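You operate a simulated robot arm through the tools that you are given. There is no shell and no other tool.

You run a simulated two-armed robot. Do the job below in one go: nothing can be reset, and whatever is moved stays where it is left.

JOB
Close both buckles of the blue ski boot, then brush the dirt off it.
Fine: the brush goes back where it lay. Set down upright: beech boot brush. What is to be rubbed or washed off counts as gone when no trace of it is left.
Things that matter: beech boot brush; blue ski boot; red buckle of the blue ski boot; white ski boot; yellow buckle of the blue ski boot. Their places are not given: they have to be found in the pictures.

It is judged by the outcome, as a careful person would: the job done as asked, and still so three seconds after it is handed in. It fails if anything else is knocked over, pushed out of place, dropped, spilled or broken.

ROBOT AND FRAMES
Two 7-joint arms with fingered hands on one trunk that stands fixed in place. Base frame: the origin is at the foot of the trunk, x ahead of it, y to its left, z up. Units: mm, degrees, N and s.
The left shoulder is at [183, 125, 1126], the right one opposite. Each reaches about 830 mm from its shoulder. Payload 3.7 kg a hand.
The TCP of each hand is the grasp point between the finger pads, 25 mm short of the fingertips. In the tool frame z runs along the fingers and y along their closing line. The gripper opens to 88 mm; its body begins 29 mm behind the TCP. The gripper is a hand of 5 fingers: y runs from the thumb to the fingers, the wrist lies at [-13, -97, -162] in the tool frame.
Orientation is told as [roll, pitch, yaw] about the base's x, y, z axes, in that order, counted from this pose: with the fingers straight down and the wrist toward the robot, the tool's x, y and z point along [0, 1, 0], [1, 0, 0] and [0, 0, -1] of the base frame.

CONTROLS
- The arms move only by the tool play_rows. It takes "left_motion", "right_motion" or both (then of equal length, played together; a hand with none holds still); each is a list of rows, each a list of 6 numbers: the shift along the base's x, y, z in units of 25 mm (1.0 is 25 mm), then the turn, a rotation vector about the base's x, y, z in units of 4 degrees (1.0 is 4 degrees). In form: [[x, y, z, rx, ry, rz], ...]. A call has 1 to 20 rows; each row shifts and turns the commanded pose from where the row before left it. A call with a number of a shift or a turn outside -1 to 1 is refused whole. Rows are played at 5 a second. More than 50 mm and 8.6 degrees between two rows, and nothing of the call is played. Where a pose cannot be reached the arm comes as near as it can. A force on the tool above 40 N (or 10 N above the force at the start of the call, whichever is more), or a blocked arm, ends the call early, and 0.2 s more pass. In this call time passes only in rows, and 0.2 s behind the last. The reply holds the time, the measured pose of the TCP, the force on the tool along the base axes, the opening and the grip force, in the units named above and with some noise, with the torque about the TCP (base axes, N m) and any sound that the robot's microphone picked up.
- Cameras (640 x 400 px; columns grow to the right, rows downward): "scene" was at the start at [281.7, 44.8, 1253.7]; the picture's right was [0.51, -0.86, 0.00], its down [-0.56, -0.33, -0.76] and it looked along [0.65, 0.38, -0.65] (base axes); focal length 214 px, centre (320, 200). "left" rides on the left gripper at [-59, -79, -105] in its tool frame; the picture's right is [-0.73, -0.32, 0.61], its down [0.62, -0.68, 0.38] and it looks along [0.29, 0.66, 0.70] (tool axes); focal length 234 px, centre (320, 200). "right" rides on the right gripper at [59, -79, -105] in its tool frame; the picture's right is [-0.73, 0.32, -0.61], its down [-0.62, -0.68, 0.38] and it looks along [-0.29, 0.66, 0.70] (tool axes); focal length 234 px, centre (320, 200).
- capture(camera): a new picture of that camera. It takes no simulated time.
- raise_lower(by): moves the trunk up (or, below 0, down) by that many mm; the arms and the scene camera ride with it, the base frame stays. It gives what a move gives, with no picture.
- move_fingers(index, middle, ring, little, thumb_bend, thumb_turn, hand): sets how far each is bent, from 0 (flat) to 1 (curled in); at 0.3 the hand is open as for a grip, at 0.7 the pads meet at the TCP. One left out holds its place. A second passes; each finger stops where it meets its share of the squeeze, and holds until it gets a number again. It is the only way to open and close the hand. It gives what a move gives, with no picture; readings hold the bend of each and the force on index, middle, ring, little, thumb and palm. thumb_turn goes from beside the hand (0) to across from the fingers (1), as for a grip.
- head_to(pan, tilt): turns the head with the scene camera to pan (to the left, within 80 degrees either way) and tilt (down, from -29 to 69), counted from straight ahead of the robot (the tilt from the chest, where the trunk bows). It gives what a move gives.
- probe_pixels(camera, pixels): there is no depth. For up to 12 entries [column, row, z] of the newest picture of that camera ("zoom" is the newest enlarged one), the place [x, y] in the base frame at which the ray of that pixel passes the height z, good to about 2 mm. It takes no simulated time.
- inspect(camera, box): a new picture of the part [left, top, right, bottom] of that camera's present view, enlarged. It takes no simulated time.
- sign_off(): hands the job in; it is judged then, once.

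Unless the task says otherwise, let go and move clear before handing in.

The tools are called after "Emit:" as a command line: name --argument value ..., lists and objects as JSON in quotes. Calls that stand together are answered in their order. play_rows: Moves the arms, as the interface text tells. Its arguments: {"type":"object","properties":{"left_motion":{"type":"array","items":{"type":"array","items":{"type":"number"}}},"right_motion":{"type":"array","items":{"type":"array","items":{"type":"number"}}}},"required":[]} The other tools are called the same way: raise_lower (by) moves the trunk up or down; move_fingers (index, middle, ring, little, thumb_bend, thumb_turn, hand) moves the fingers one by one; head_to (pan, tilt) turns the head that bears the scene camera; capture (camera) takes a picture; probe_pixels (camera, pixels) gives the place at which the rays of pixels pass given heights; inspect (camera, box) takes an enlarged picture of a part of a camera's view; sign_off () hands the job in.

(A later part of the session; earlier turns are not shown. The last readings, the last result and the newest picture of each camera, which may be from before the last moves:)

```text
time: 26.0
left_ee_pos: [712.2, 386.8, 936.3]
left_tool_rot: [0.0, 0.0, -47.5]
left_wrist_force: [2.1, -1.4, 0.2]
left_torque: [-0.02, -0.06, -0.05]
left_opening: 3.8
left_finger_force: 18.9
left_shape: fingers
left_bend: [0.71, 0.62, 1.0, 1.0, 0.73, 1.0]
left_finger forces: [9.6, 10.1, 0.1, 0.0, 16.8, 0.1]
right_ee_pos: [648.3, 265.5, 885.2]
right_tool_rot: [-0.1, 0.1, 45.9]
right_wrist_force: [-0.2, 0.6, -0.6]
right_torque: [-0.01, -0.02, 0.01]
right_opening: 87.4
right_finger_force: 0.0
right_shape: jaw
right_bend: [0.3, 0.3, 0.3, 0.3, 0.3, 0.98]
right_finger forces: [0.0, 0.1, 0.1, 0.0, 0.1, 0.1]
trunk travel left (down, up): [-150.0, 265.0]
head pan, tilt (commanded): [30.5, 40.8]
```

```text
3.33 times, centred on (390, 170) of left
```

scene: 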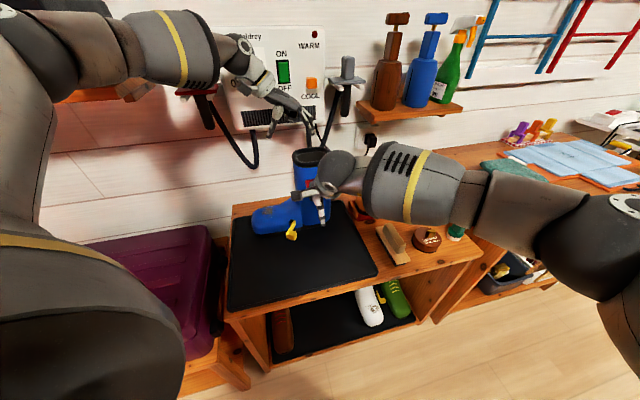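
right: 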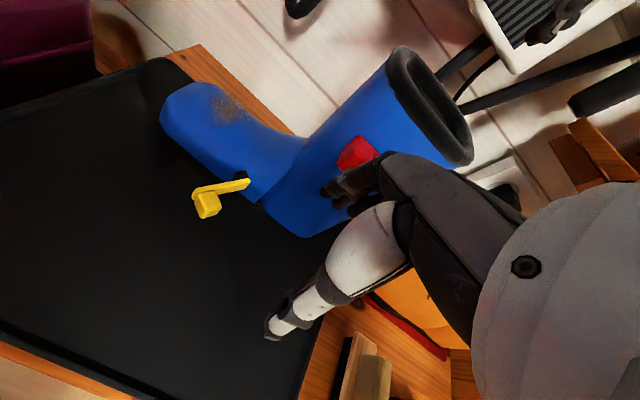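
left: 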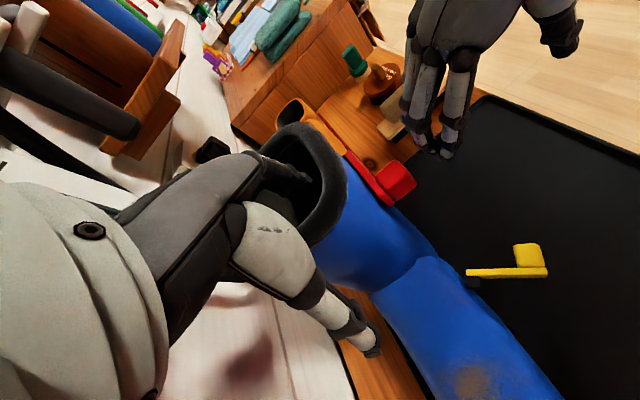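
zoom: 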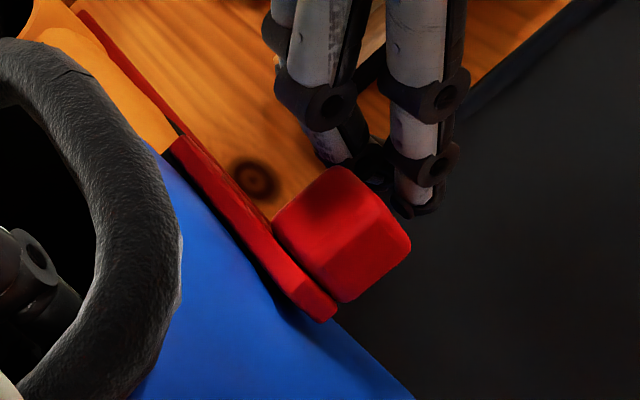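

Almost touching. I continue in 2.5 mm steps.

Emit:
play_rows --right_motion '[[0.074, 0.068, 0, 0, 0, 0], [0.074, 0.068, 0, 0, 0, 0], [0.074, 0.068, 0, 0, 0, 0], [0.074, 0.068, 0, 0, 0, 0]]'

Emit:
inspect --camera "left" --box '[330, 110, 450, 230]'

```text
time: 27.0
left_ee_pos: [712.1, 386.8, 935.6]
left_tool_rot: [0.0, 0.0, -47.3]
left_wrist_force: [2.6, -0.5, 0.2]
left_torque: [-0.06, -0.04, -0.03]
left_opening: 3.7
left_finger_force: 18.4
left_shape: fingers
left_bend: [0.71, 0.62, 1.0, 1.0, 0.73, 1.0]
left_finger forces: [9.7, 9.8, 0.1, 0.0, 16.5, 0.0]
right_ee_pos: [656.5, 271.4, 884.0]
right_tool_rot: [0.0, 0.1, 45.9]
right_wrist_force: [-2.9, -2.3, 1.0]
right_torque: [-0.05, 0.0, 0.01]
right_opening: 86.5
right_finger_force: 0.0
right_shape: jaw
right_bend: [0.35, 0.3, 0.3, 0.3, 0.3, 0.98]
right_finger forces: [3.6, 0.1, 0.1, 0.0, 0.0, 0.1]
trunk travel left (down, up): [-150.0, 265.0]
head pan, tilt (commanded): [30.5, 40.8]
```

```text
3.33 times, centred on (390, 170) of left
```

zoom: 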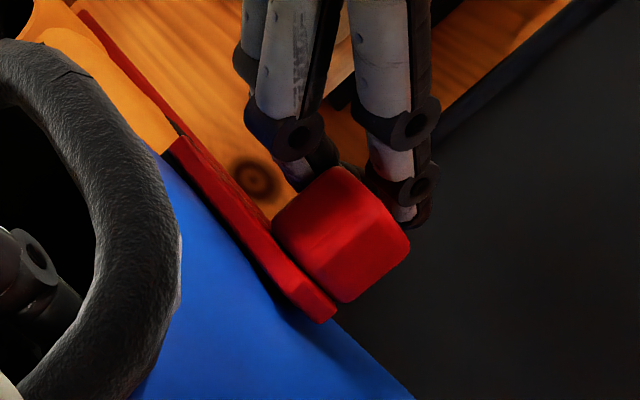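

The index presses 3.6 N on the knob and the boot stays put. I keep pressing.

Emit:
play_rows --right_motion '[[0.074, 0.068, 0, 0, 0, 0], [0.074, 0.068, 0, 0, 0, 0], [0.074, 0.068, 0, 0, 0, 0], [0.074, 0.068, 0, 0, 0, 0]]'

Emit:
inspect --camera "left" --box '[330, 110, 450, 230]'

Emit:
inspect --camera "scene" --box '[240, 110, 352, 240]'

```text
time: 28.0
left_ee_pos: [712.2, 387.9, 936.4]
left_tool_rot: [0.0, 0.0, -47.4]
left_wrist_force: [5.6, 4.9, 0.1]
left_torque: [0.12, -0.08, 0.04]
left_opening: 4.3
left_finger_force: 17.4
left_shape: fingers
left_bend: [0.71, 0.62, 1.0, 1.0, 0.73, 1.0]
left_finger forces: [9.5, 8.6, 0.0, 0.0, 17.2, 0.0]
right_ee_pos: [663.6, 278.3, 884.5]
right_tool_rot: [0.0, 0.1, 45.9]
right_wrist_force: [-5.7, -7.3, 2.2]
right_torque: [-0.08, 0.08, 0.0]
right_opening: 86.2
right_finger_force: 0.1
right_shape: jaw
right_bend: [0.41, 0.3, 0.3, 0.3, 0.3, 0.98]
right_finger forces: [8.7, 0.0, 0.1, 0.0, 0.0, 0.1]
trunk travel left (down, up): [-150.0, 265.0]
head pan, tilt (commanded): [30.5, 40.8]
```

```text
3.33 times, centred on (390, 170) of left
```

zoom: 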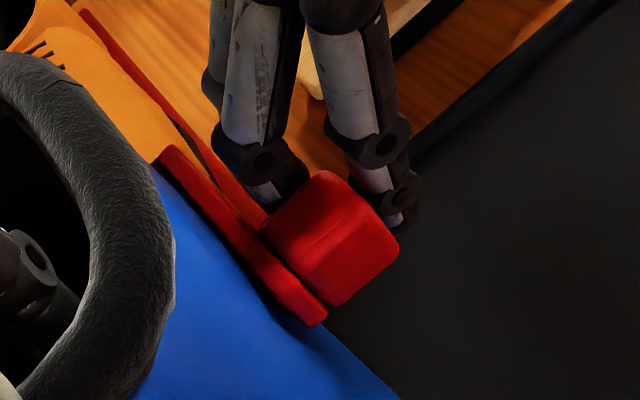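

```text
3.08 times, centred on (296, 175) of scene
```

zoom: 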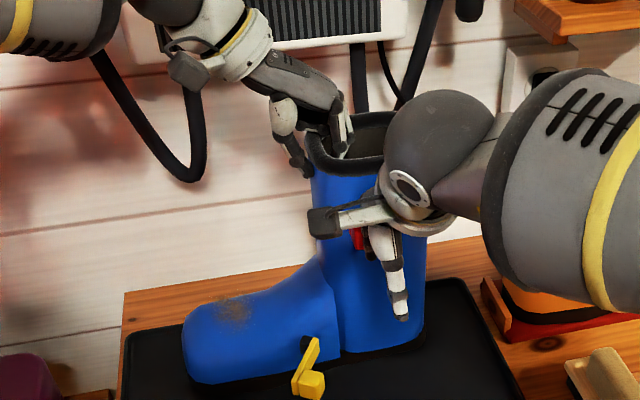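

At 8.7 N the bar is still a few degrees open, and the index sits near the knob's heel edge. I back off, shift 9 mm toward the toe for more leverage, and press again.

Emit:
play_rows --right_motion '[[-0.15, -0.136, 0, 0, 0, 0], [-0.3, -0.272, 0, 0, 0, 0], [-0.245, 0.265, 0, 0, 0, 0], [0.15, 0.136, 0, 0, 0, 0], [0.15, 0.136, 0, 0, 0, 0], [0.1, 0.092, 0, 0, 0, 0], [0.074, 0.068, 0, 0, 0, 0]]'

Emit:
inspect --camera "left" --box '[330, 110, 450, 230]'

```text
time: 29.6
left_ee_pos: [711.2, 388.3, 936.3]
left_tool_rot: [0.1, -0.1, -47.3]
left_wrist_force: [5.7, 12.1, 0.6]
left_torque: [0.25, -0.1, 0.01]
left_opening: 3.9
left_finger_force: 16.9
left_shape: fingers
left_bend: [0.72, 0.63, 1.0, 1.0, 0.73, 1.0]
left_finger forces: [8.0, 7.3, 0.0, 0.0, 19.7, 0.0]
right_ee_pos: [659.1, 284.8, 883.8]
right_tool_rot: [0.1, 0.1, 45.9]
right_wrist_force: [-2.6, -15.9, 0.8]
right_torque: [-0.05, 0.05, -0.47]
right_opening: 85.5
right_finger_force: 0.0
right_shape: jaw
right_bend: [0.41, 0.33, 0.3, 0.3, 0.3, 0.98]
right_finger forces: [7.9, 9.5, 0.0, 0.0, 0.1, 0.0]
trunk travel left (down, up): [-150.0, 265.0]
head pan, tilt (commanded): [30.5, 40.8]
```

```text
3.33 times, centred on (390, 170) of left
```

zoom: 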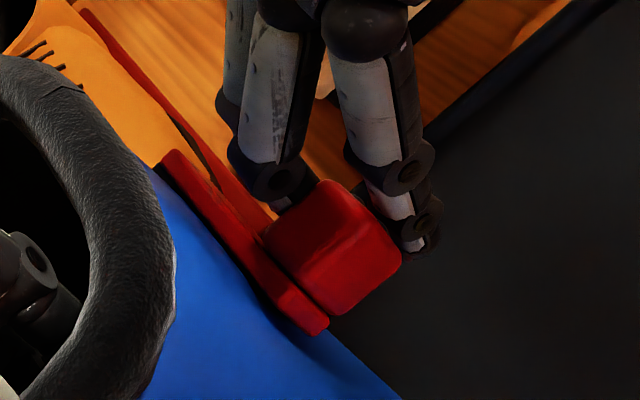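

The middle finger is wedged against the knob's heel side. I back out fully, shift 13 mm toward the toe, and press again with both fingers on the outer face.

Emit:
play_rows --right_motion '[[-0.2, -0.3, 0, 0, 0, 0], [-0.5, -0.46, 0, 0, 0, 0], [-0.35, -0.322, 0, 0, 0, 0], [-0.354, 0.383, 0, 0, 0, 0]]'

Emit:
inspect --camera "left" --box '[330, 110, 450, 230]'

Emit:
inspect --camera "scene" --box '[240, 110, 352, 240]'

```text
time: 30.6
left_ee_pos: [712.1, 386.3, 936.0]
left_tool_rot: [0.0, 0.1, -47.5]
left_wrist_force: [-1.0, -0.7, 0.4]
left_torque: [-0.08, 0.02, -0.1]
left_opening: 3.5
left_finger_force: 17.5
left_shape: fingers
left_bend: [0.72, 0.63, 1.0, 1.0, 0.73, 1.0]
left_finger forces: [8.4, 9.2, 0.1, 0.0, 17.4, 0.1]
right_ee_pos: [622.9, 268.3, 885.5]
right_tool_rot: [0.0, 0.0, 46.0]
right_wrist_force: [0.6, 0.0, 0.4]
right_torque: [0.01, -0.01, 0.0]
right_opening: 87.7
right_finger_force: 0.1
right_shape: jaw
right_bend: [0.3, 0.3, 0.3, 0.3, 0.3, 0.98]
right_finger forces: [0.0, 0.0, 0.0, 0.0, 0.1, 0.0]
trunk travel left (down, up): [-150.0, 265.0]
head pan, tilt (commanded): [30.5, 40.8]
```

```text
3.33 times, centred on (390, 170) of left
```

zoom: 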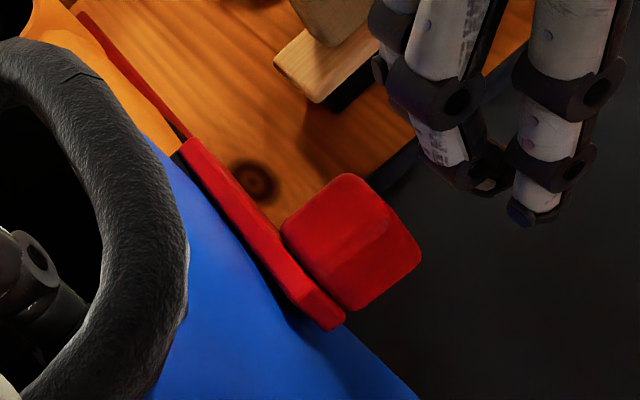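

```text
3.08 times, centred on (296, 175) of scene
```

zoom: 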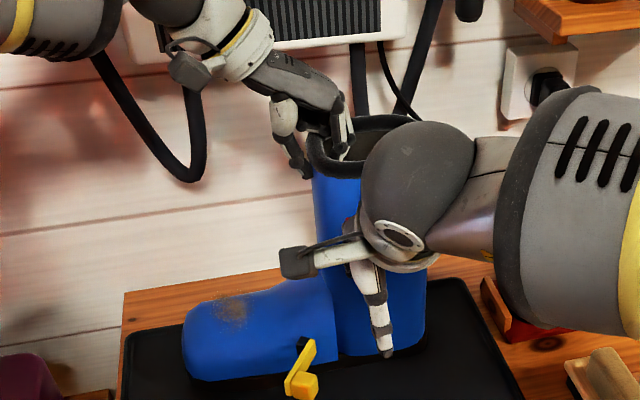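

Clear view: the bar is a few degrees from flush. I press in again with index and middle on the outer face.

Emit:
play_rows --right_motion '[[0.118, 0.108, 0, 0, 0, 0], [0.118, 0.108, 0, 0, 0, 0], [0.118, 0.108, 0, 0, 0, 0], [0.118, 0.108, 0, 0, 0, 0], [0.074, 0.068, 0, 0, 0, 0], [0.074, 0.068, 0, 0, 0, 0]]'

Emit:
inspect --camera "left" --box '[330, 110, 450, 230]'

```text
time: 32.0
left_ee_pos: [712.0, 388.0, 935.9]
left_tool_rot: [0.2, 0.0, -47.3]
left_wrist_force: [7.0, 2.6, -0.9]
left_torque: [0.03, -0.12, -0.01]
left_opening: 3.8
left_finger_force: 17.0
left_shape: fingers
left_bend: [0.72, 0.63, 1.0, 1.0, 0.73, 1.0]
left_finger forces: [9.6, 9.6, 0.0, 0.0, 16.1, 0.0]
right_ee_pos: [637.9, 281.5, 883.9]
right_tool_rot: [-0.1, 0.0, 46.0]
right_wrist_force: [-6.1, -6.7, 3.3]
right_torque: [0.12, -0.2, -0.1]
right_opening: 86.2
right_finger_force: 0.0
right_shape: jaw
right_bend: [0.3, 0.35, 0.3, 0.3, 0.3, 0.98]
right_finger forces: [0.0, 9.3, 0.1, 0.0, 0.0, 0.0]
trunk travel left (down, up): [-150.0, 265.0]
head pan, tilt (commanded): [30.5, 40.8]
```

```text
3.33 times, centred on (390, 170) of left
```

zoom: 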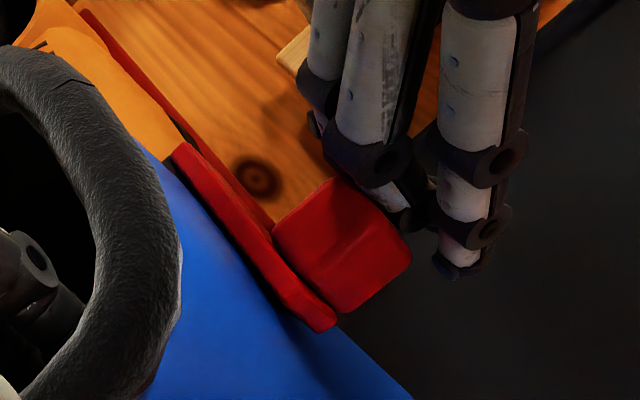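

The middle finger presses 9.3 N and the left hand holds the boot. I press a bit harder.

Emit:
play_rows --right_motion '[[0.074, 0.068, 0, 0, 0, 0], [0.074, 0.068, 0, 0, 0, 0], [0.074, 0.068, 0, 0, 0, 0]]'

Emit:
inspect --camera "left" --box '[330, 110, 450, 230]'

Emit:
inspect --camera "scene" --box '[240, 110, 352, 240]'

```text
time: 32.8
left_ee_pos: [712.5, 388.2, 937.2]
left_tool_rot: [0.2, 0.0, -47.3]
left_wrist_force: [11.8, 12.5, 0.3]
left_torque: [0.2, -0.22, 0.03]
left_opening: 4.3
left_finger_force: 18.0
left_shape: fingers
left_bend: [0.72, 0.63, 1.0, 1.0, 0.73, 1.0]
left_finger forces: [9.9, 8.1, 0.1, 0.0, 17.5, 0.0]
right_ee_pos: [643.5, 286.2, 887.1]
right_tool_rot: [-0.1, 0.1, 46.0]
right_wrist_force: [-12.2, -16.7, 7.6]
right_torque: [0.29, -0.39, -0.35]
right_opening: 84.2
right_finger_force: 0.2
right_shape: jaw
right_bend: [0.3, 0.4, 0.32, 0.3, 0.3, 0.98]
right_finger forces: [0.1, 18.9, 3.1, 0.0, 0.0, 0.0]
trunk travel left (down, up): [-150.0, 265.0]
head pan, tilt (commanded): [30.5, 40.8]
```

```text
3.33 times, centred on (390, 170) of left
```

zoom: 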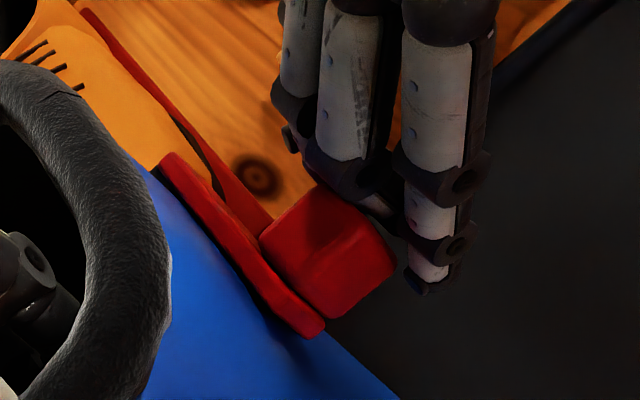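

```text
3.08 times, centred on (296, 175) of scene
```

zoom: 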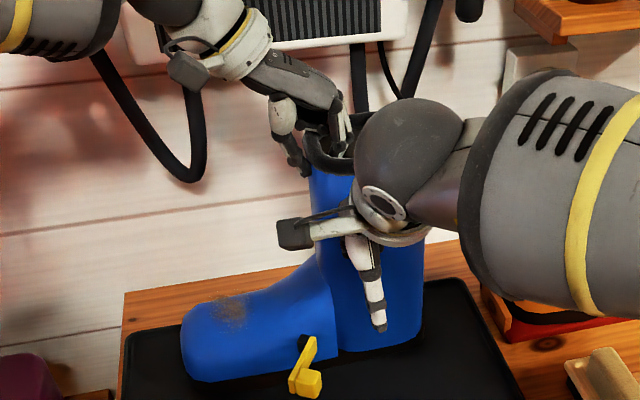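

Even at about 20 N the bar does not move further, so it may already be at its stop. I back the right hand well away and examine the bar's angle against the boot.

Emit:
play_rows --right_motion '[[-0.15, -0.136, 0, 0, 0, 0], [-0.5, -0.46, 0, 0, 0, 0], [-0.7, -0.65, 0, 0, 0, 0], [-0.7, -0.9, 0, 0, 0, 0], [-0.4, -0.9, 0, 0, 0, 0], [-0.4, -0.9, 0, 0, 0, 0], [-0.4, -0.9, 0, 0, 0, 0]]'

Emit:
capture --camera "left"

Emit:
inspect --camera "left" --box '[330, 110, 450, 230]'

Emit:
capture --camera "scene"

Emit:
inspect --camera "scene" --box '[285, 140, 349, 220]'

Emit:
capture --camera "right"

```text
time: 34.4
left_ee_pos: [711.4, 385.8, 937.1]
left_tool_rot: [-0.1, 0.0, -47.5]
left_wrist_force: [2.2, 1.8, -0.2]
left_torque: [-0.03, -0.01, -0.02]
left_opening: 3.6
left_finger_force: 18.5
left_shape: fingers
left_bend: [0.72, 0.63, 1.0, 1.0, 0.73, 1.0]
left_finger forces: [9.1, 9.3, 0.0, 0.0, 18.5, 0.1]
right_ee_pos: [562.4, 165.6, 884.2]
right_tool_rot: [0.0, 0.0, 46.0]
right_wrist_force: [0.4, -0.3, -0.3]
right_torque: [0.01, 0.01, -0.04]
right_opening: 87.5
right_finger_force: 0.1
right_shape: jaw
right_bend: [0.3, 0.3, 0.3, 0.3, 0.3, 0.98]
right_finger forces: [0.0, 0.1, 0.0, 0.0, 0.1, 0.1]
trunk travel left (down, up): [-150.0, 265.0]
head pan, tilt (commanded): [30.5, 40.8]
```

```text
taken
```

left: 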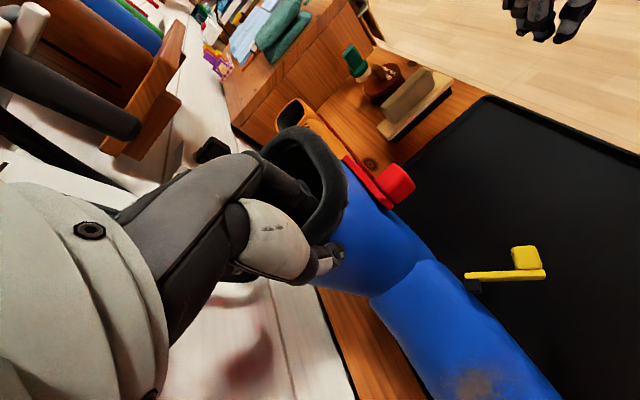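

```text
3.33 times, centred on (390, 170) of left
```

zoom: 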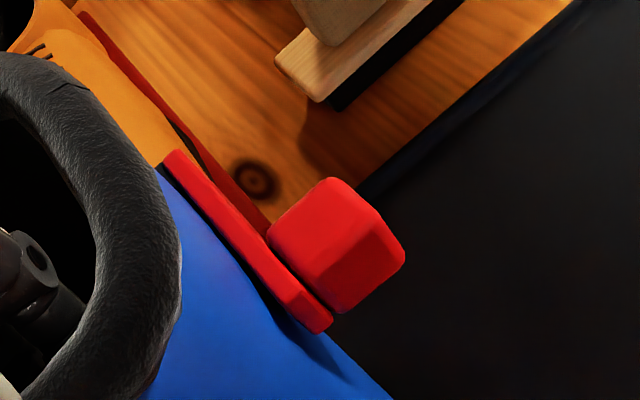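

```text
taken
```

scene: 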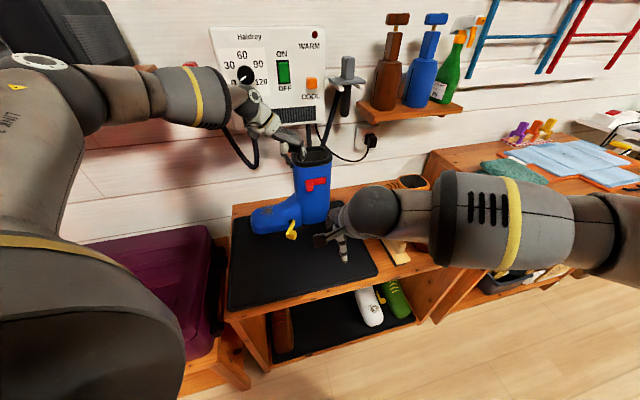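

```text
5.00 times, centred on (317, 180) of scene
```

zoom: 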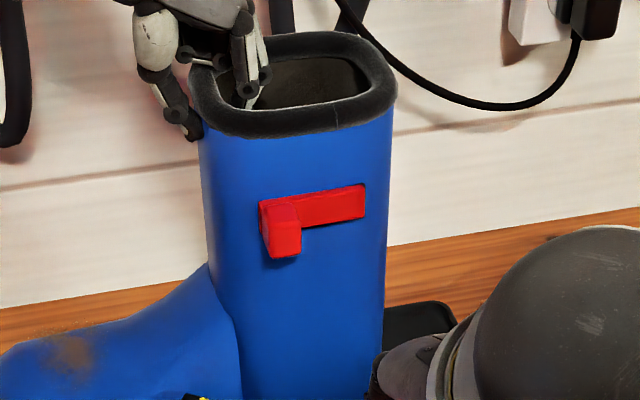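

```text
taken
```

right: 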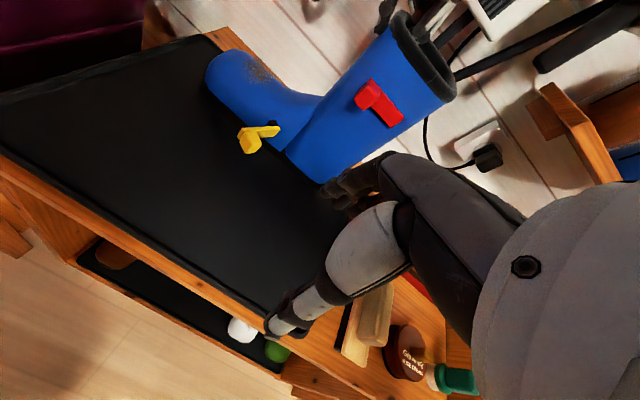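

The scene picture now shows the red bar lying flat on the boot. I triangulate its ends to compare its heading with the boot's side.

Emit:
probe_pixels --camera "scene" --pixels '[[325.4, 177.2, 890], [325.4, 177.2, 900], [305.4, 180.6, 890], [305.4, 180.6, 900], [296.6, 208, 800], [330, 208, 800], [329, 162, 940], [297, 165.5, 940]]'

Emit:
probe_pixels --camera "left" --pixels '[[346.5, 155, 890], [346.5, 155, 900], [393, 206, 890], [393, 206, 900]]'

Emit:
inspect --camera "right" --box '[320, 0, 480, 180]'

```text
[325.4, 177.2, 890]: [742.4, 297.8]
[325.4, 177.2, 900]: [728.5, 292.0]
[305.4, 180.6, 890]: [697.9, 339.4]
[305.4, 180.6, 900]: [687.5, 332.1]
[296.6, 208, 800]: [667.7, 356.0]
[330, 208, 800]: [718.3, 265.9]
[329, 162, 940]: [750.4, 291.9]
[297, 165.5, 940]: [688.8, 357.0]
```

```text
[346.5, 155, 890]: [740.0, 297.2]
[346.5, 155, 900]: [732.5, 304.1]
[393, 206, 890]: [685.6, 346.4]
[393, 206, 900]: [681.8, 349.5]
```

```text
2.22 times, centred on (400, 90) of right
```

zoom: 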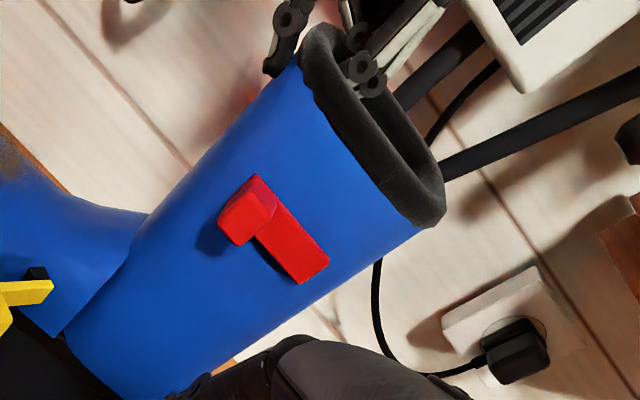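

Emit:
inspect --camera "left" --box '[335, 145, 415, 215]'

Emit:
inspect --camera "scene" --box '[298, 168, 338, 198]'

Emit:
inspect --camera "right" --box '[350, 70, 410, 135]'

```text
5.71 times, centred on (375, 180) of left
```

zoom: 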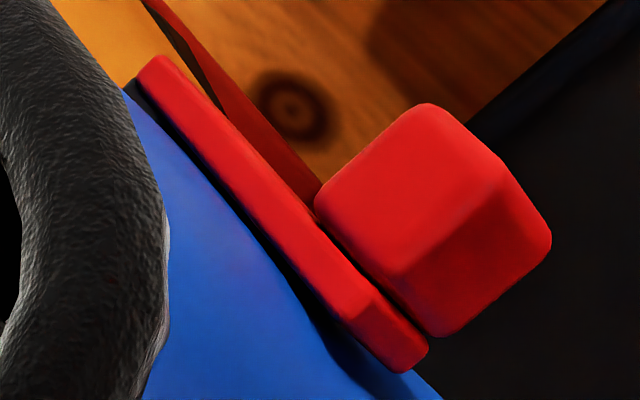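

```text
13.33 times, centred on (318, 183) of scene
```

zoom: 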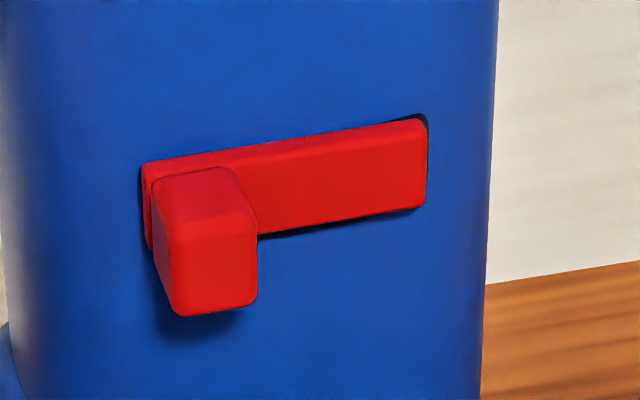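

```text
6.15 times, centred on (380, 102) of right
```

zoom: 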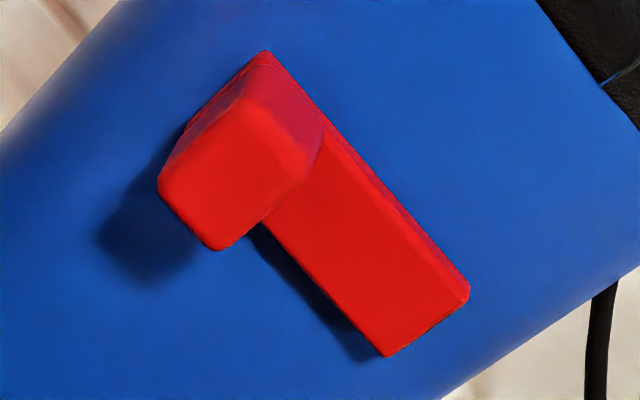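

The red bar now lies parallel on its block and resists about 20 N, so it is closed. Keeping the left hand's hold, I lower the right hand to the yellow lever's height on its right side.

Emit:
play_rows --right_motion '[[0.13, 0.38, -0.8, 0, 0, 0], [0.13, 0.38, -0.9, 0, 0, 0], [0.13, 0.38, -0.95, 0, 0, 0], [0.13, 0.38, -0.95, 0, 0, 0], [0.13, 0.38, -0.95, 0, 0, 0], [0.13, 0.38, -0.9, 0, 0, 0]]'

Emit:
capture --camera "scene"

Emit:
inspect --camera "scene" --box '[250, 180, 370, 290]'

Emit:
capture --camera "right"

Emit:
inspect --camera "left" --box '[400, 160, 640, 360]'

```text
time: 35.8
left_ee_pos: [712.0, 387.1, 937.6]
left_tool_rot: [-0.1, 0.1, -47.4]
left_wrist_force: [1.4, 1.6, 0.2]
left_torque: [0.0, -0.01, -0.03]
left_opening: 3.5
left_finger_force: 18.5
left_shape: fingers
left_bend: [0.72, 0.63, 1.0, 1.0, 0.73, 1.0]
left_finger forces: [9.2, 9.4, 0.1, 0.1, 18.6, 0.0]
right_ee_pos: [581.8, 224.0, 748.6]
right_tool_rot: [0.0, 0.1, 45.9]
right_wrist_force: [-0.4, -0.2, -1.0]
right_torque: [0.01, 0.01, 0.01]
right_opening: 87.7
right_finger_force: 0.0
right_shape: jaw
right_bend: [0.3, 0.3, 0.3, 0.3, 0.3, 0.98]
right_finger forces: [0.0, 0.1, 0.1, 0.0, 0.0, 0.0]
trunk travel left (down, up): [-150.0, 265.0]
head pan, tilt (commanded): [30.5, 40.8]
```

```text
taken
```

scene: 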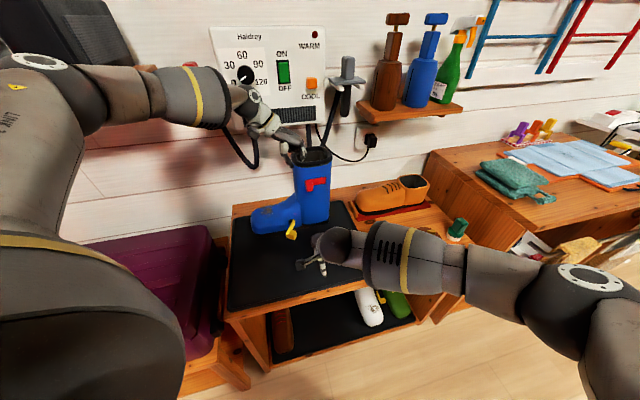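

```text
3.64 times, centred on (310, 235) of scene
```

zoom: 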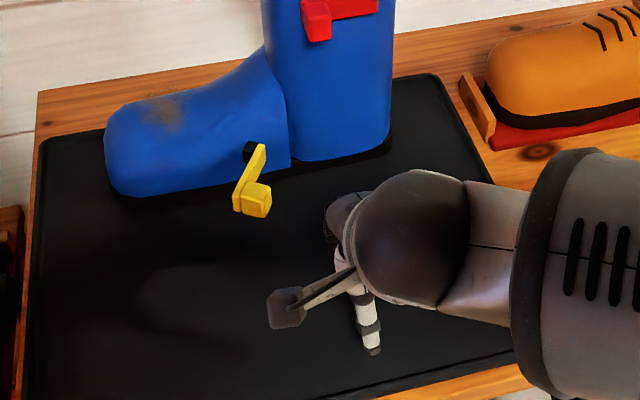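

```text
taken
```

right: 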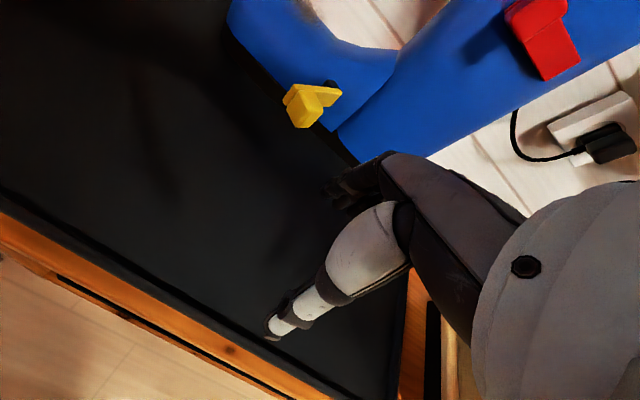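

```text
2.00 times, centred on (520, 260) of left
```

zoom: 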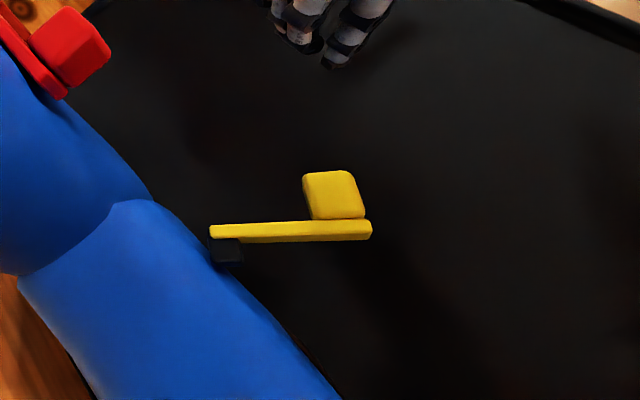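

The right hand is at the lever's height with a clear run. I advance toward +y to near contact, then push along the arc.

Emit:
play_rows --right_motion '[[0, 0.4, 0, 0, 0, 0], [0, 0.4, 0, 0, 0, 0], [0, 0.4, 0, 0, 0, 0], [0, 0.4, 0, 0, 0, 0], [-0.03, 0.2, 0, 0, 0, 0], [-0.03, 0.2, 0, 0, 0, 0], [-0.04, 0.2, 0, 0, 0, 0], [-0.04, 0.2, 0, 0, 0, 0], [-0.04, 0.2, 0, 0, 0, 0]]'

Emit:
inspect --camera "left" --box '[400, 160, 640, 360]'

Emit:
inspect --camera "right" --box '[220, 40, 440, 260]'

```text
time: 37.8
left_ee_pos: [710.8, 386.3, 936.0]
left_tool_rot: [0.1, 0.0, -47.5]
left_wrist_force: [1.5, 3.0, 0.1]
left_torque: [0.02, -0.01, 0.0]
left_opening: 3.5
left_finger_force: 18.6
left_shape: fingers
left_bend: [0.72, 0.63, 1.0, 1.0, 0.73, 1.0]
left_finger forces: [9.1, 9.3, 0.0, 0.1, 18.8, 0.1]
right_ee_pos: [576.1, 287.7, 749.1]
right_tool_rot: [0.0, 0.1, 45.9]
right_wrist_force: [-0.3, 0.2, 0.8]
right_torque: [-0.03, -0.03, 0.0]
right_opening: 87.5
right_finger_force: 0.2
right_shape: jaw
right_bend: [0.3, 0.3, 0.3, 0.3, 0.3, 0.98]
right_finger forces: [0.2, 0.1, 0.0, 0.0, 0.0, 0.1]
trunk travel left (down, up): [-150.0, 265.0]
head pan, tilt (commanded): [30.5, 40.8]
```

```text
2.00 times, centred on (520, 260) of left
```

zoom: 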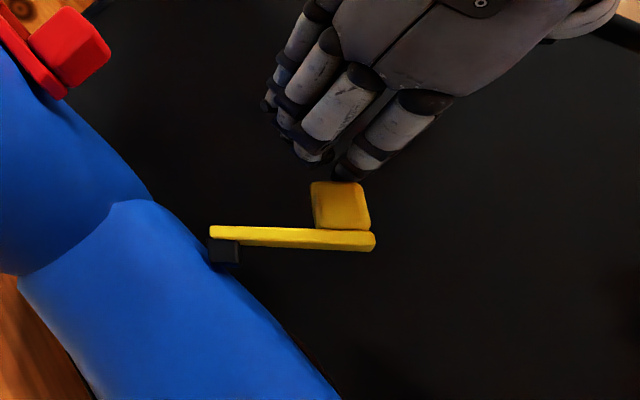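

```text
1.82 times, centred on (330, 150) of right
```

zoom: 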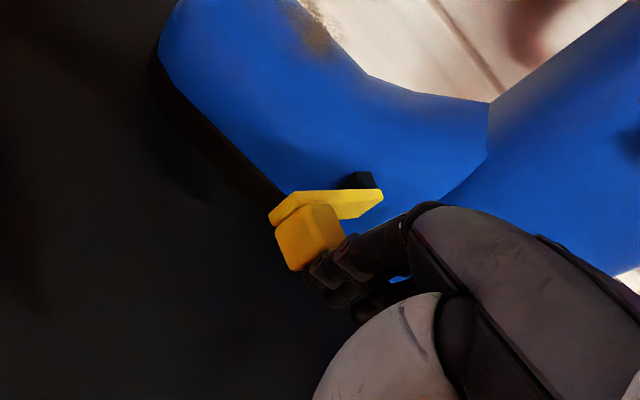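

The index just touches the yellow knob and the bar has begun to turn. I continue along the arc.

Emit:
play_rows --right_motion '[[-0.05, 0.2, 0, 0, 0, 0], [-0.05, 0.2, 0, 0, 0, 0], [-0.05, 0.2, 0, 0, 0, 0], [-0.04, 0.2, 0, 0, 0, 0], [-0.03, 0.2, 0, 0, 0, 0], [0, 0.2, 0, 0, 0, 0]]'

Emit:
inspect --camera "left" --box '[400, 160, 640, 360]'

Emit:
inspect --camera "right" --box '[220, 40, 440, 260]'

```text
time: 39.2
left_ee_pos: [710.9, 387.5, 936.2]
left_tool_rot: [0.0, 0.1, -47.3]
left_wrist_force: [0.7, 2.5, 0.4]
left_torque: [0.04, -0.06, -0.02]
left_opening: 3.5
left_finger_force: 18.7
left_shape: fingers
left_bend: [0.72, 0.63, 1.0, 1.0, 0.73, 1.0]
left_finger forces: [9.1, 9.2, 0.1, 0.0, 18.8, 0.0]
right_ee_pos: [570.1, 318.3, 748.6]
right_tool_rot: [-0.1, 0.2, 46.0]
right_wrist_force: [0.1, -0.3, -1.0]
right_torque: [-0.02, -0.01, -0.02]
right_opening: 87.4
right_finger_force: 0.0
right_shape: jaw
right_bend: [0.31, 0.3, 0.3, 0.3, 0.3, 0.98]
right_finger forces: [0.1, 0.0, 0.0, 0.0, 0.0, 0.1]
trunk travel left (down, up): [-150.0, 265.0]
head pan, tilt (commanded): [30.5, 40.8]
```

```text
2.00 times, centred on (520, 260) of left
```

zoom: 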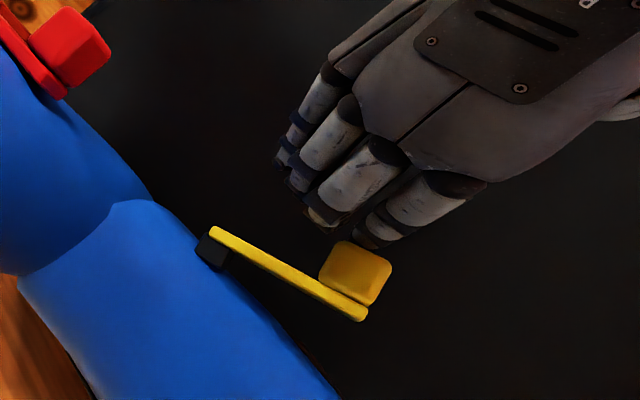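

```text
1.82 times, centred on (330, 150) of right
```

zoom: 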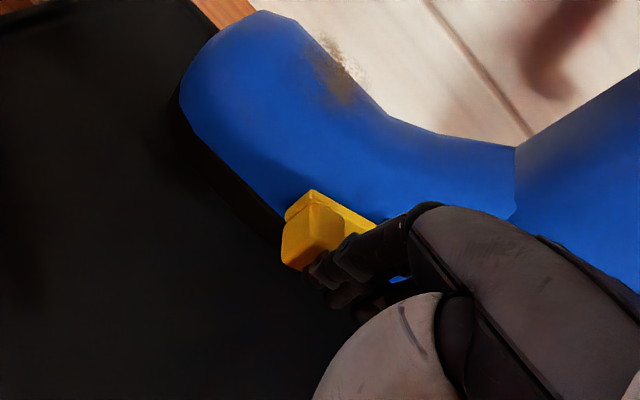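

About half closed, with negligible force. I keep following the arc.

Emit:
play_rows --right_motion '[[0, 0.2, 0, 0, 0, 0], [0.02, 0.2, 0, 0, 0, 0], [0.05, 0.18, 0, 0, 0, 0], [0.08, 0.16, 0, 0, 0, 0]]'

Emit:
inspect --camera "left" --box '[400, 160, 640, 360]'

Emit:
inspect --camera "right" --box '[220, 40, 440, 260]'

```text
time: 40.2
left_ee_pos: [711.6, 387.0, 936.4]
left_tool_rot: [0.0, -0.1, -47.3]
left_wrist_force: [1.8, 1.1, -0.7]
left_torque: [0.02, -0.03, -0.08]
left_opening: 3.4
left_finger_force: 18.5
left_shape: fingers
left_bend: [0.72, 0.63, 1.0, 1.0, 0.73, 1.0]
left_finger forces: [9.2, 9.4, 0.0, 0.0, 18.4, 0.0]
right_ee_pos: [573.1, 332.8, 748.6]
right_tool_rot: [0.1, 0.1, 45.9]
right_wrist_force: [0.4, -1.0, 0.2]
right_torque: [0.04, 0.01, 0.0]
right_opening: 87.6
right_finger_force: 0.1
right_shape: jaw
right_bend: [0.31, 0.3, 0.3, 0.3, 0.3, 0.98]
right_finger forces: [0.2, 0.0, 0.0, 0.0, 0.0, 0.0]
right hand out of reach, approached as far as the arm can: row 4
trunk travel left (down, up): [-150.0, 265.0]
head pan, tilt (commanded): [30.5, 40.8]
```

```text
2.00 times, centred on (520, 260) of left
```

zoom: 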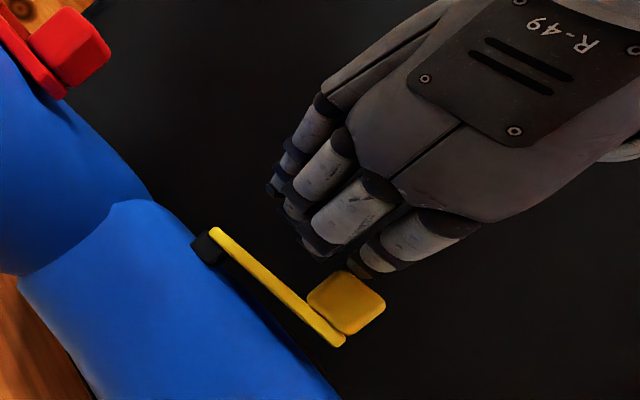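

```text
1.82 times, centred on (330, 150) of right
```

zoom: 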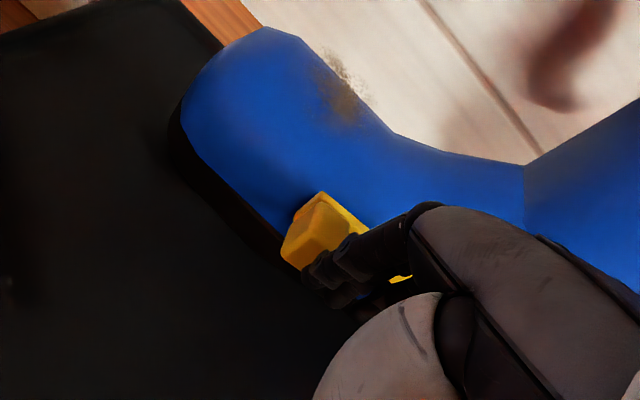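

The right arm has reached its limit at y≈333, short of the final press. I will back the right hand off and up, release the boot with the left hand, and then lower the trunk for reach.

Emit:
play_rows --right_motion '[[-0.3, -0.4, 0, 0, 0, 0], [-0.6, -0.7, 0, 0, 0, 0], [-0.3, -0.9, 0.3, 0, 0, 0], [0, -0.9, 0.9, 0, 0, 0], [0, -0.9, 0.9, 0, 0, 0], [0, -0.6, 0.9, 0, 0, 0], [0, -0.6, 0.9, 0, 0, 0], [0, -0.3, 0.9, 0, 0, 0], [0, 0, 0.9, 0, 0, 0], [0, 0, 0.9, 0, 0, 0]]'

Emit:
move_fingers --hand "left" --index 0.58 --middle 0.58 --thumb_bend 0.66

Emit:
move_fingers --hand "left" --index 0.3 --middle 0.3 --thumb_bend 0.3

Emit:
inspect --camera "scene" --box '[230, 100, 350, 240]'

Emit:
inspect --camera "left" --box '[220, 100, 640, 390]'

```text
time: 42.4
left_ee_pos: [711.0, 387.2, 936.7]
left_tool_rot: [0.0, 0.0, -47.3]
left_wrist_force: [0.5, 2.5, -0.2]
left_torque: [0.0, -0.03, -0.03]
left_opening: 3.8
left_finger_force: 18.7
left_shape: fingers
left_bend: [0.72, 0.63, 1.0, 1.0, 0.73, 1.0]
left_finger forces: [9.0, 9.2, 0.0, 0.0, 19.0, 0.1]
right_ee_pos: [543.2, 199.0, 914.8]
right_tool_rot: [0.0, 0.0, 45.8]
right_wrist_force: [-0.1, 0.3, -0.1]
right_torque: [0.01, -0.02, 0.0]
right_opening: 87.8
right_finger_force: 0.2
right_shape: jaw
right_bend: [0.3, 0.3, 0.3, 0.3, 0.3, 0.98]
right_finger forces: [0.1, 0.0, 0.1, 0.1, 0.0, 0.0]
trunk travel left (down, up): [-150.0, 265.0]
head pan, tilt (commanded): [30.5, 40.8]
```

```text
time: 43.4
left_ee_pos: [712.0, 385.8, 935.9]
left_tool_rot: [-0.1, -0.1, -47.5]
left_wrist_force: [0.8, -1.0, -0.2]
left_torque: [-0.01, 0.03, 0.0]
left_opening: 16.2
left_finger_force: 0.1
left_shape: fingers
left_bend: [0.57, 0.57, 1.0, 1.0, 0.66, 1.0]
left_finger forces: [0.1, 0.0, 0.1, 0.1, 0.0, 0.0]
right_ee_pos: [542.7, 200.1, 914.2]
right_tool_rot: [-0.1, 0.1, 46.0]
right_wrist_force: [0.4, 0.2, -0.4]
right_torque: [-0.01, 0.0, 0.02]
right_opening: 87.8
right_finger_force: 0.1
right_shape: jaw
right_bend: [0.3, 0.3, 0.3, 0.3, 0.3, 0.98]
right_finger forces: [0.0, 0.0, 0.0, 0.1, 0.0, 0.0]
trunk travel left (down, up): [-150.0, 265.0]
head pan, tilt (commanded): [30.5, 40.8]
```

```text
time: 44.4
left_ee_pos: [711.5, 386.8, 935.5]
left_tool_rot: [0.1, -0.1, -47.4]
left_wrist_force: [0.9, 0.7, -0.4]
left_torque: [0.02, -0.02, 0.0]
left_opening: 84.2
left_finger_force: 0.1
left_shape: fingers
left_bend: [0.3, 0.3, 1.0, 1.0, 0.3, 0.98]
left_finger forces: [0.0, 0.0, 0.0, 0.0, 0.0, 0.0]
right_ee_pos: [543.3, 198.8, 914.7]
right_tool_rot: [0.0, 0.0, 45.9]
right_wrist_force: [0.4, -0.8, 0.6]
right_torque: [0.01, 0.03, 0.03]
right_opening: 87.6
right_finger_force: 0.1
right_shape: jaw
right_bend: [0.3, 0.3, 0.3, 0.3, 0.3, 0.98]
right_finger forces: [0.1, 0.0, 0.0, 0.1, 0.0, 0.1]
trunk travel left (down, up): [-150.0, 265.0]
head pan, tilt (commanded): [30.5, 40.8]
```

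```text
2.86 times, centred on (290, 170) of scene
```

zoom: 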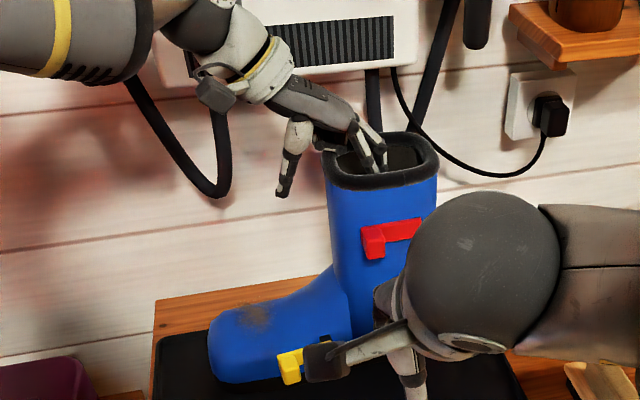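

```text
1.38 times, centred on (430, 245) of left
```

zoom: 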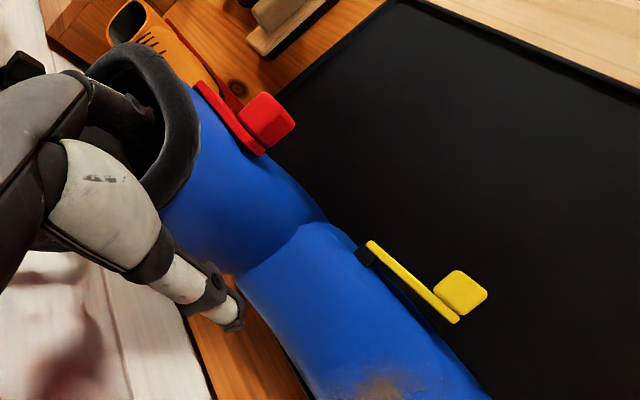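

The boot stands free and undisturbed. The left arm can reach the yellow knob better, so I lift the left hand out, move the right arm aside, and swing the left hand round to face the boot's side.

Emit:
play_rows --left_motion '[[0, 0, 0.7, 0, 0, 0], [0, 0, 0.8, 0, 0, 0], [0, 0, 0.9, 0, 0, 0], [0, 0, 0.9, 0, 0, 0], [0, 0, 0.9, 0, 0, 0], [0, 0, 0.9, 0, 0, 0], [-0.3, 0, 0.5, 0, 0, 0], [-0.6, 0, 0.3, 0, 0, 0]]' --right_motion '[[0, -0.8, 0.3, 0, 0, 0], [0, -0.9, 0.3, 0, 0, 0], [0, -0.9, 0.3, 0, 0, 0], [0, -0.9, 0.3, 0, 0, 0], [0, -0.9, 0.3, 0, 0, 0], [0, -0.9, 0.3, 0, 0, 0], [0, -0.9, 0.3, 0, 0, -0.5], [0, -0.9, 0.3, 0, 0, -0.5]]'

Emit:
capture --camera "scene"

Emit:
inspect --camera "scene" --box '[240, 140, 352, 240]'

```text
time: 46.2
left_ee_pos: [688.6, 385.3, 1084.4]
left_tool_rot: [0.0, -0.1, -47.5]
left_wrist_force: [0.2, -0.3, -0.1]
left_torque: [0.01, -0.01, 0.03]
left_opening: 84.5
left_finger_force: 0.1
left_shape: fingers
left_bend: [0.3, 0.3, 1.0, 1.0, 0.3, 0.98]
left_finger forces: [0.1, 0.0, 0.1, 0.0, 0.1, 0.0]
right_ee_pos: [542.2, 21.7, 973.6]
right_tool_rot: [0.0, 0.0, 41.8]
right_wrist_force: [0.2, -0.1, -1.9]
right_torque: [-0.03, 0.0, 0.03]
right_opening: 87.5
right_finger_force: 0.1
right_shape: jaw
right_bend: [0.3, 0.3, 0.3, 0.3, 0.3, 0.98]
right_finger forces: [0.1, 0.1, 0.1, 0.0, 0.0, 0.1]
trunk travel left (down, up): [-150.0, 265.0]
head pan, tilt (commanded): [30.5, 40.8]
```

```text
taken
```

scene: 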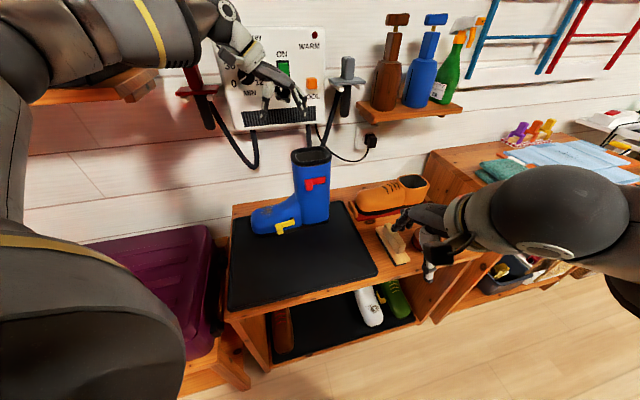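

```text
4.00 times, centred on (296, 190) of scene
```

zoom: 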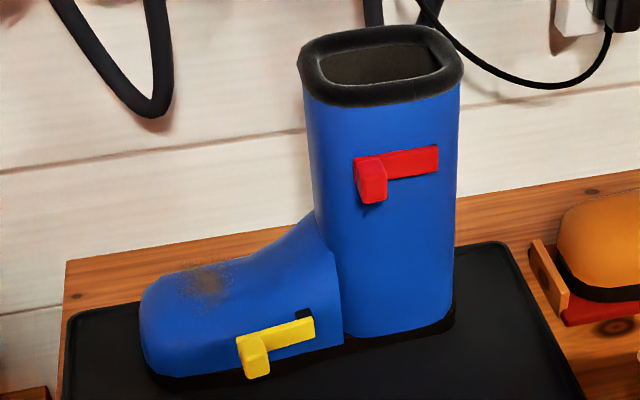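

Red is flush; yellow is within about 20° of closed. I swing the left hand back toward the robot while turning it about 90° to face the boot's side.

Emit:
play_rows --left_motion '[[-0.7, -0.1, 0, 0, 0, 0.98], [-0.7, -0.1, 0, 0, 0, 0.98], [-0.7, -0.1, 0, 0, 0, 0.98], [-0.7, -0.1, 0, 0, 0, 0.98], [-0.7, -0.1, 0, 0, 0, 0.98], [-0.7, -0.1, 0, 0, 0, 0.98], [-0.7, -0.1, -0.1, 0, 0, 0.98], [-0.5, -0.1, -0.2, 0, 0, 0.98], [-0.4, -0.1, -0.3, 0, 0, 0.98], [-0.2, -0.1, -0.4, 0, 0, 0.98], [0, -0.1, -0.4, 0, 0, 0.98], [0, -0.1, -0.4, 0, 0, 0.98], [0, -0.1, -0.4, 0, 0, 0.98], [0, -0.1, -0.4, 0, 0, 0.98], [0, -0.1, -0.4, 0, 0, 0.98], [0, -0.1, -0.4, 0, 0, 0.98], [0, -0.1, -0.4, 0, 0, 0.98], [0, -0.1, -0.4, 0, 0, 0.98], [0, 0, -0.4, 0, 0, 0.98], [0, 0, -0.4, 0, 0, 0.98]]'

Emit:
move_fingers --hand "left" --ring 0.3 --little 0.3

Emit:
capture --camera "scene"

Emit:
capture --camera "left"

```text
time: 50.4
left_ee_pos: [537.9, 340.9, 959.5]
left_tool_rot: [0.0, 0.0, 31.0]
left_wrist_force: [0.2, -0.1, -0.1]
left_torque: [0.04, -0.02, -0.03]
left_opening: 84.3
left_finger_force: 0.1
left_shape: fingers
left_bend: [0.3, 0.3, 1.0, 1.0, 0.3, 0.98]
left_finger forces: [0.1, 0.0, 0.0, 0.0, 0.0, 0.0]
right_ee_pos: [543.3, 22.0, 974.9]
right_tool_rot: [0.0, 0.1, 41.9]
right_wrist_force: [0.3, -0.6, 0.2]
right_torque: [0.01, -0.03, 0.0]
right_opening: 87.8
right_finger_force: 0.1
right_shape: jaw
right_bend: [0.3, 0.3, 0.3, 0.3, 0.3, 0.98]
right_finger forces: [0.1, 0.0, 0.0, 0.0, 0.1, 0.0]
trunk travel left (down, up): [-150.0, 265.0]
head pan, tilt (commanded): [30.5, 40.8]
```

```text
time: 51.4
left_ee_pos: [538.0, 341.5, 959.5]
left_tool_rot: [0.1, 0.1, 31.0]
left_wrist_force: [-0.8, -0.2, -0.3]
left_torque: [-0.03, 0.0, -0.01]
left_opening: 84.4
left_finger_force: 0.1
left_shape: fingers
left_bend: [0.3, 0.3, 0.3, 0.3, 0.3, 0.98]
left_finger forces: [0.0, 0.0, 0.0, 0.1, 0.1, 0.0]
right_ee_pos: [542.8, 21.9, 973.1]
right_tool_rot: [0.0, 0.0, 42.0]
right_wrist_force: [-0.8, -0.2, 0.7]
right_torque: [0.01, -0.03, 0.01]
right_opening: 87.6
right_finger_force: 0.1
right_shape: jaw
right_bend: [0.3, 0.3, 0.3, 0.3, 0.3, 0.98]
right_finger forces: [0.0, 0.0, 0.0, 0.1, 0.0, 0.0]
trunk travel left (down, up): [-150.0, 265.0]
head pan, tilt (commanded): [30.5, 40.8]
```

```text
taken
```

scene: 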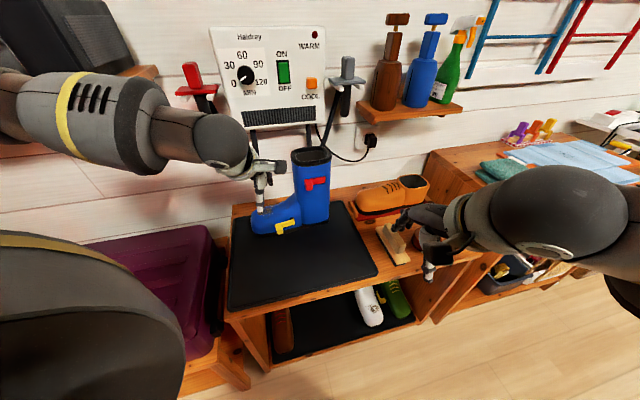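

```text
taken
```

left: 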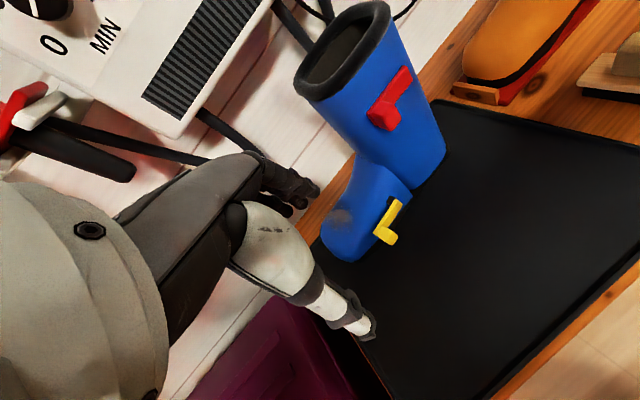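

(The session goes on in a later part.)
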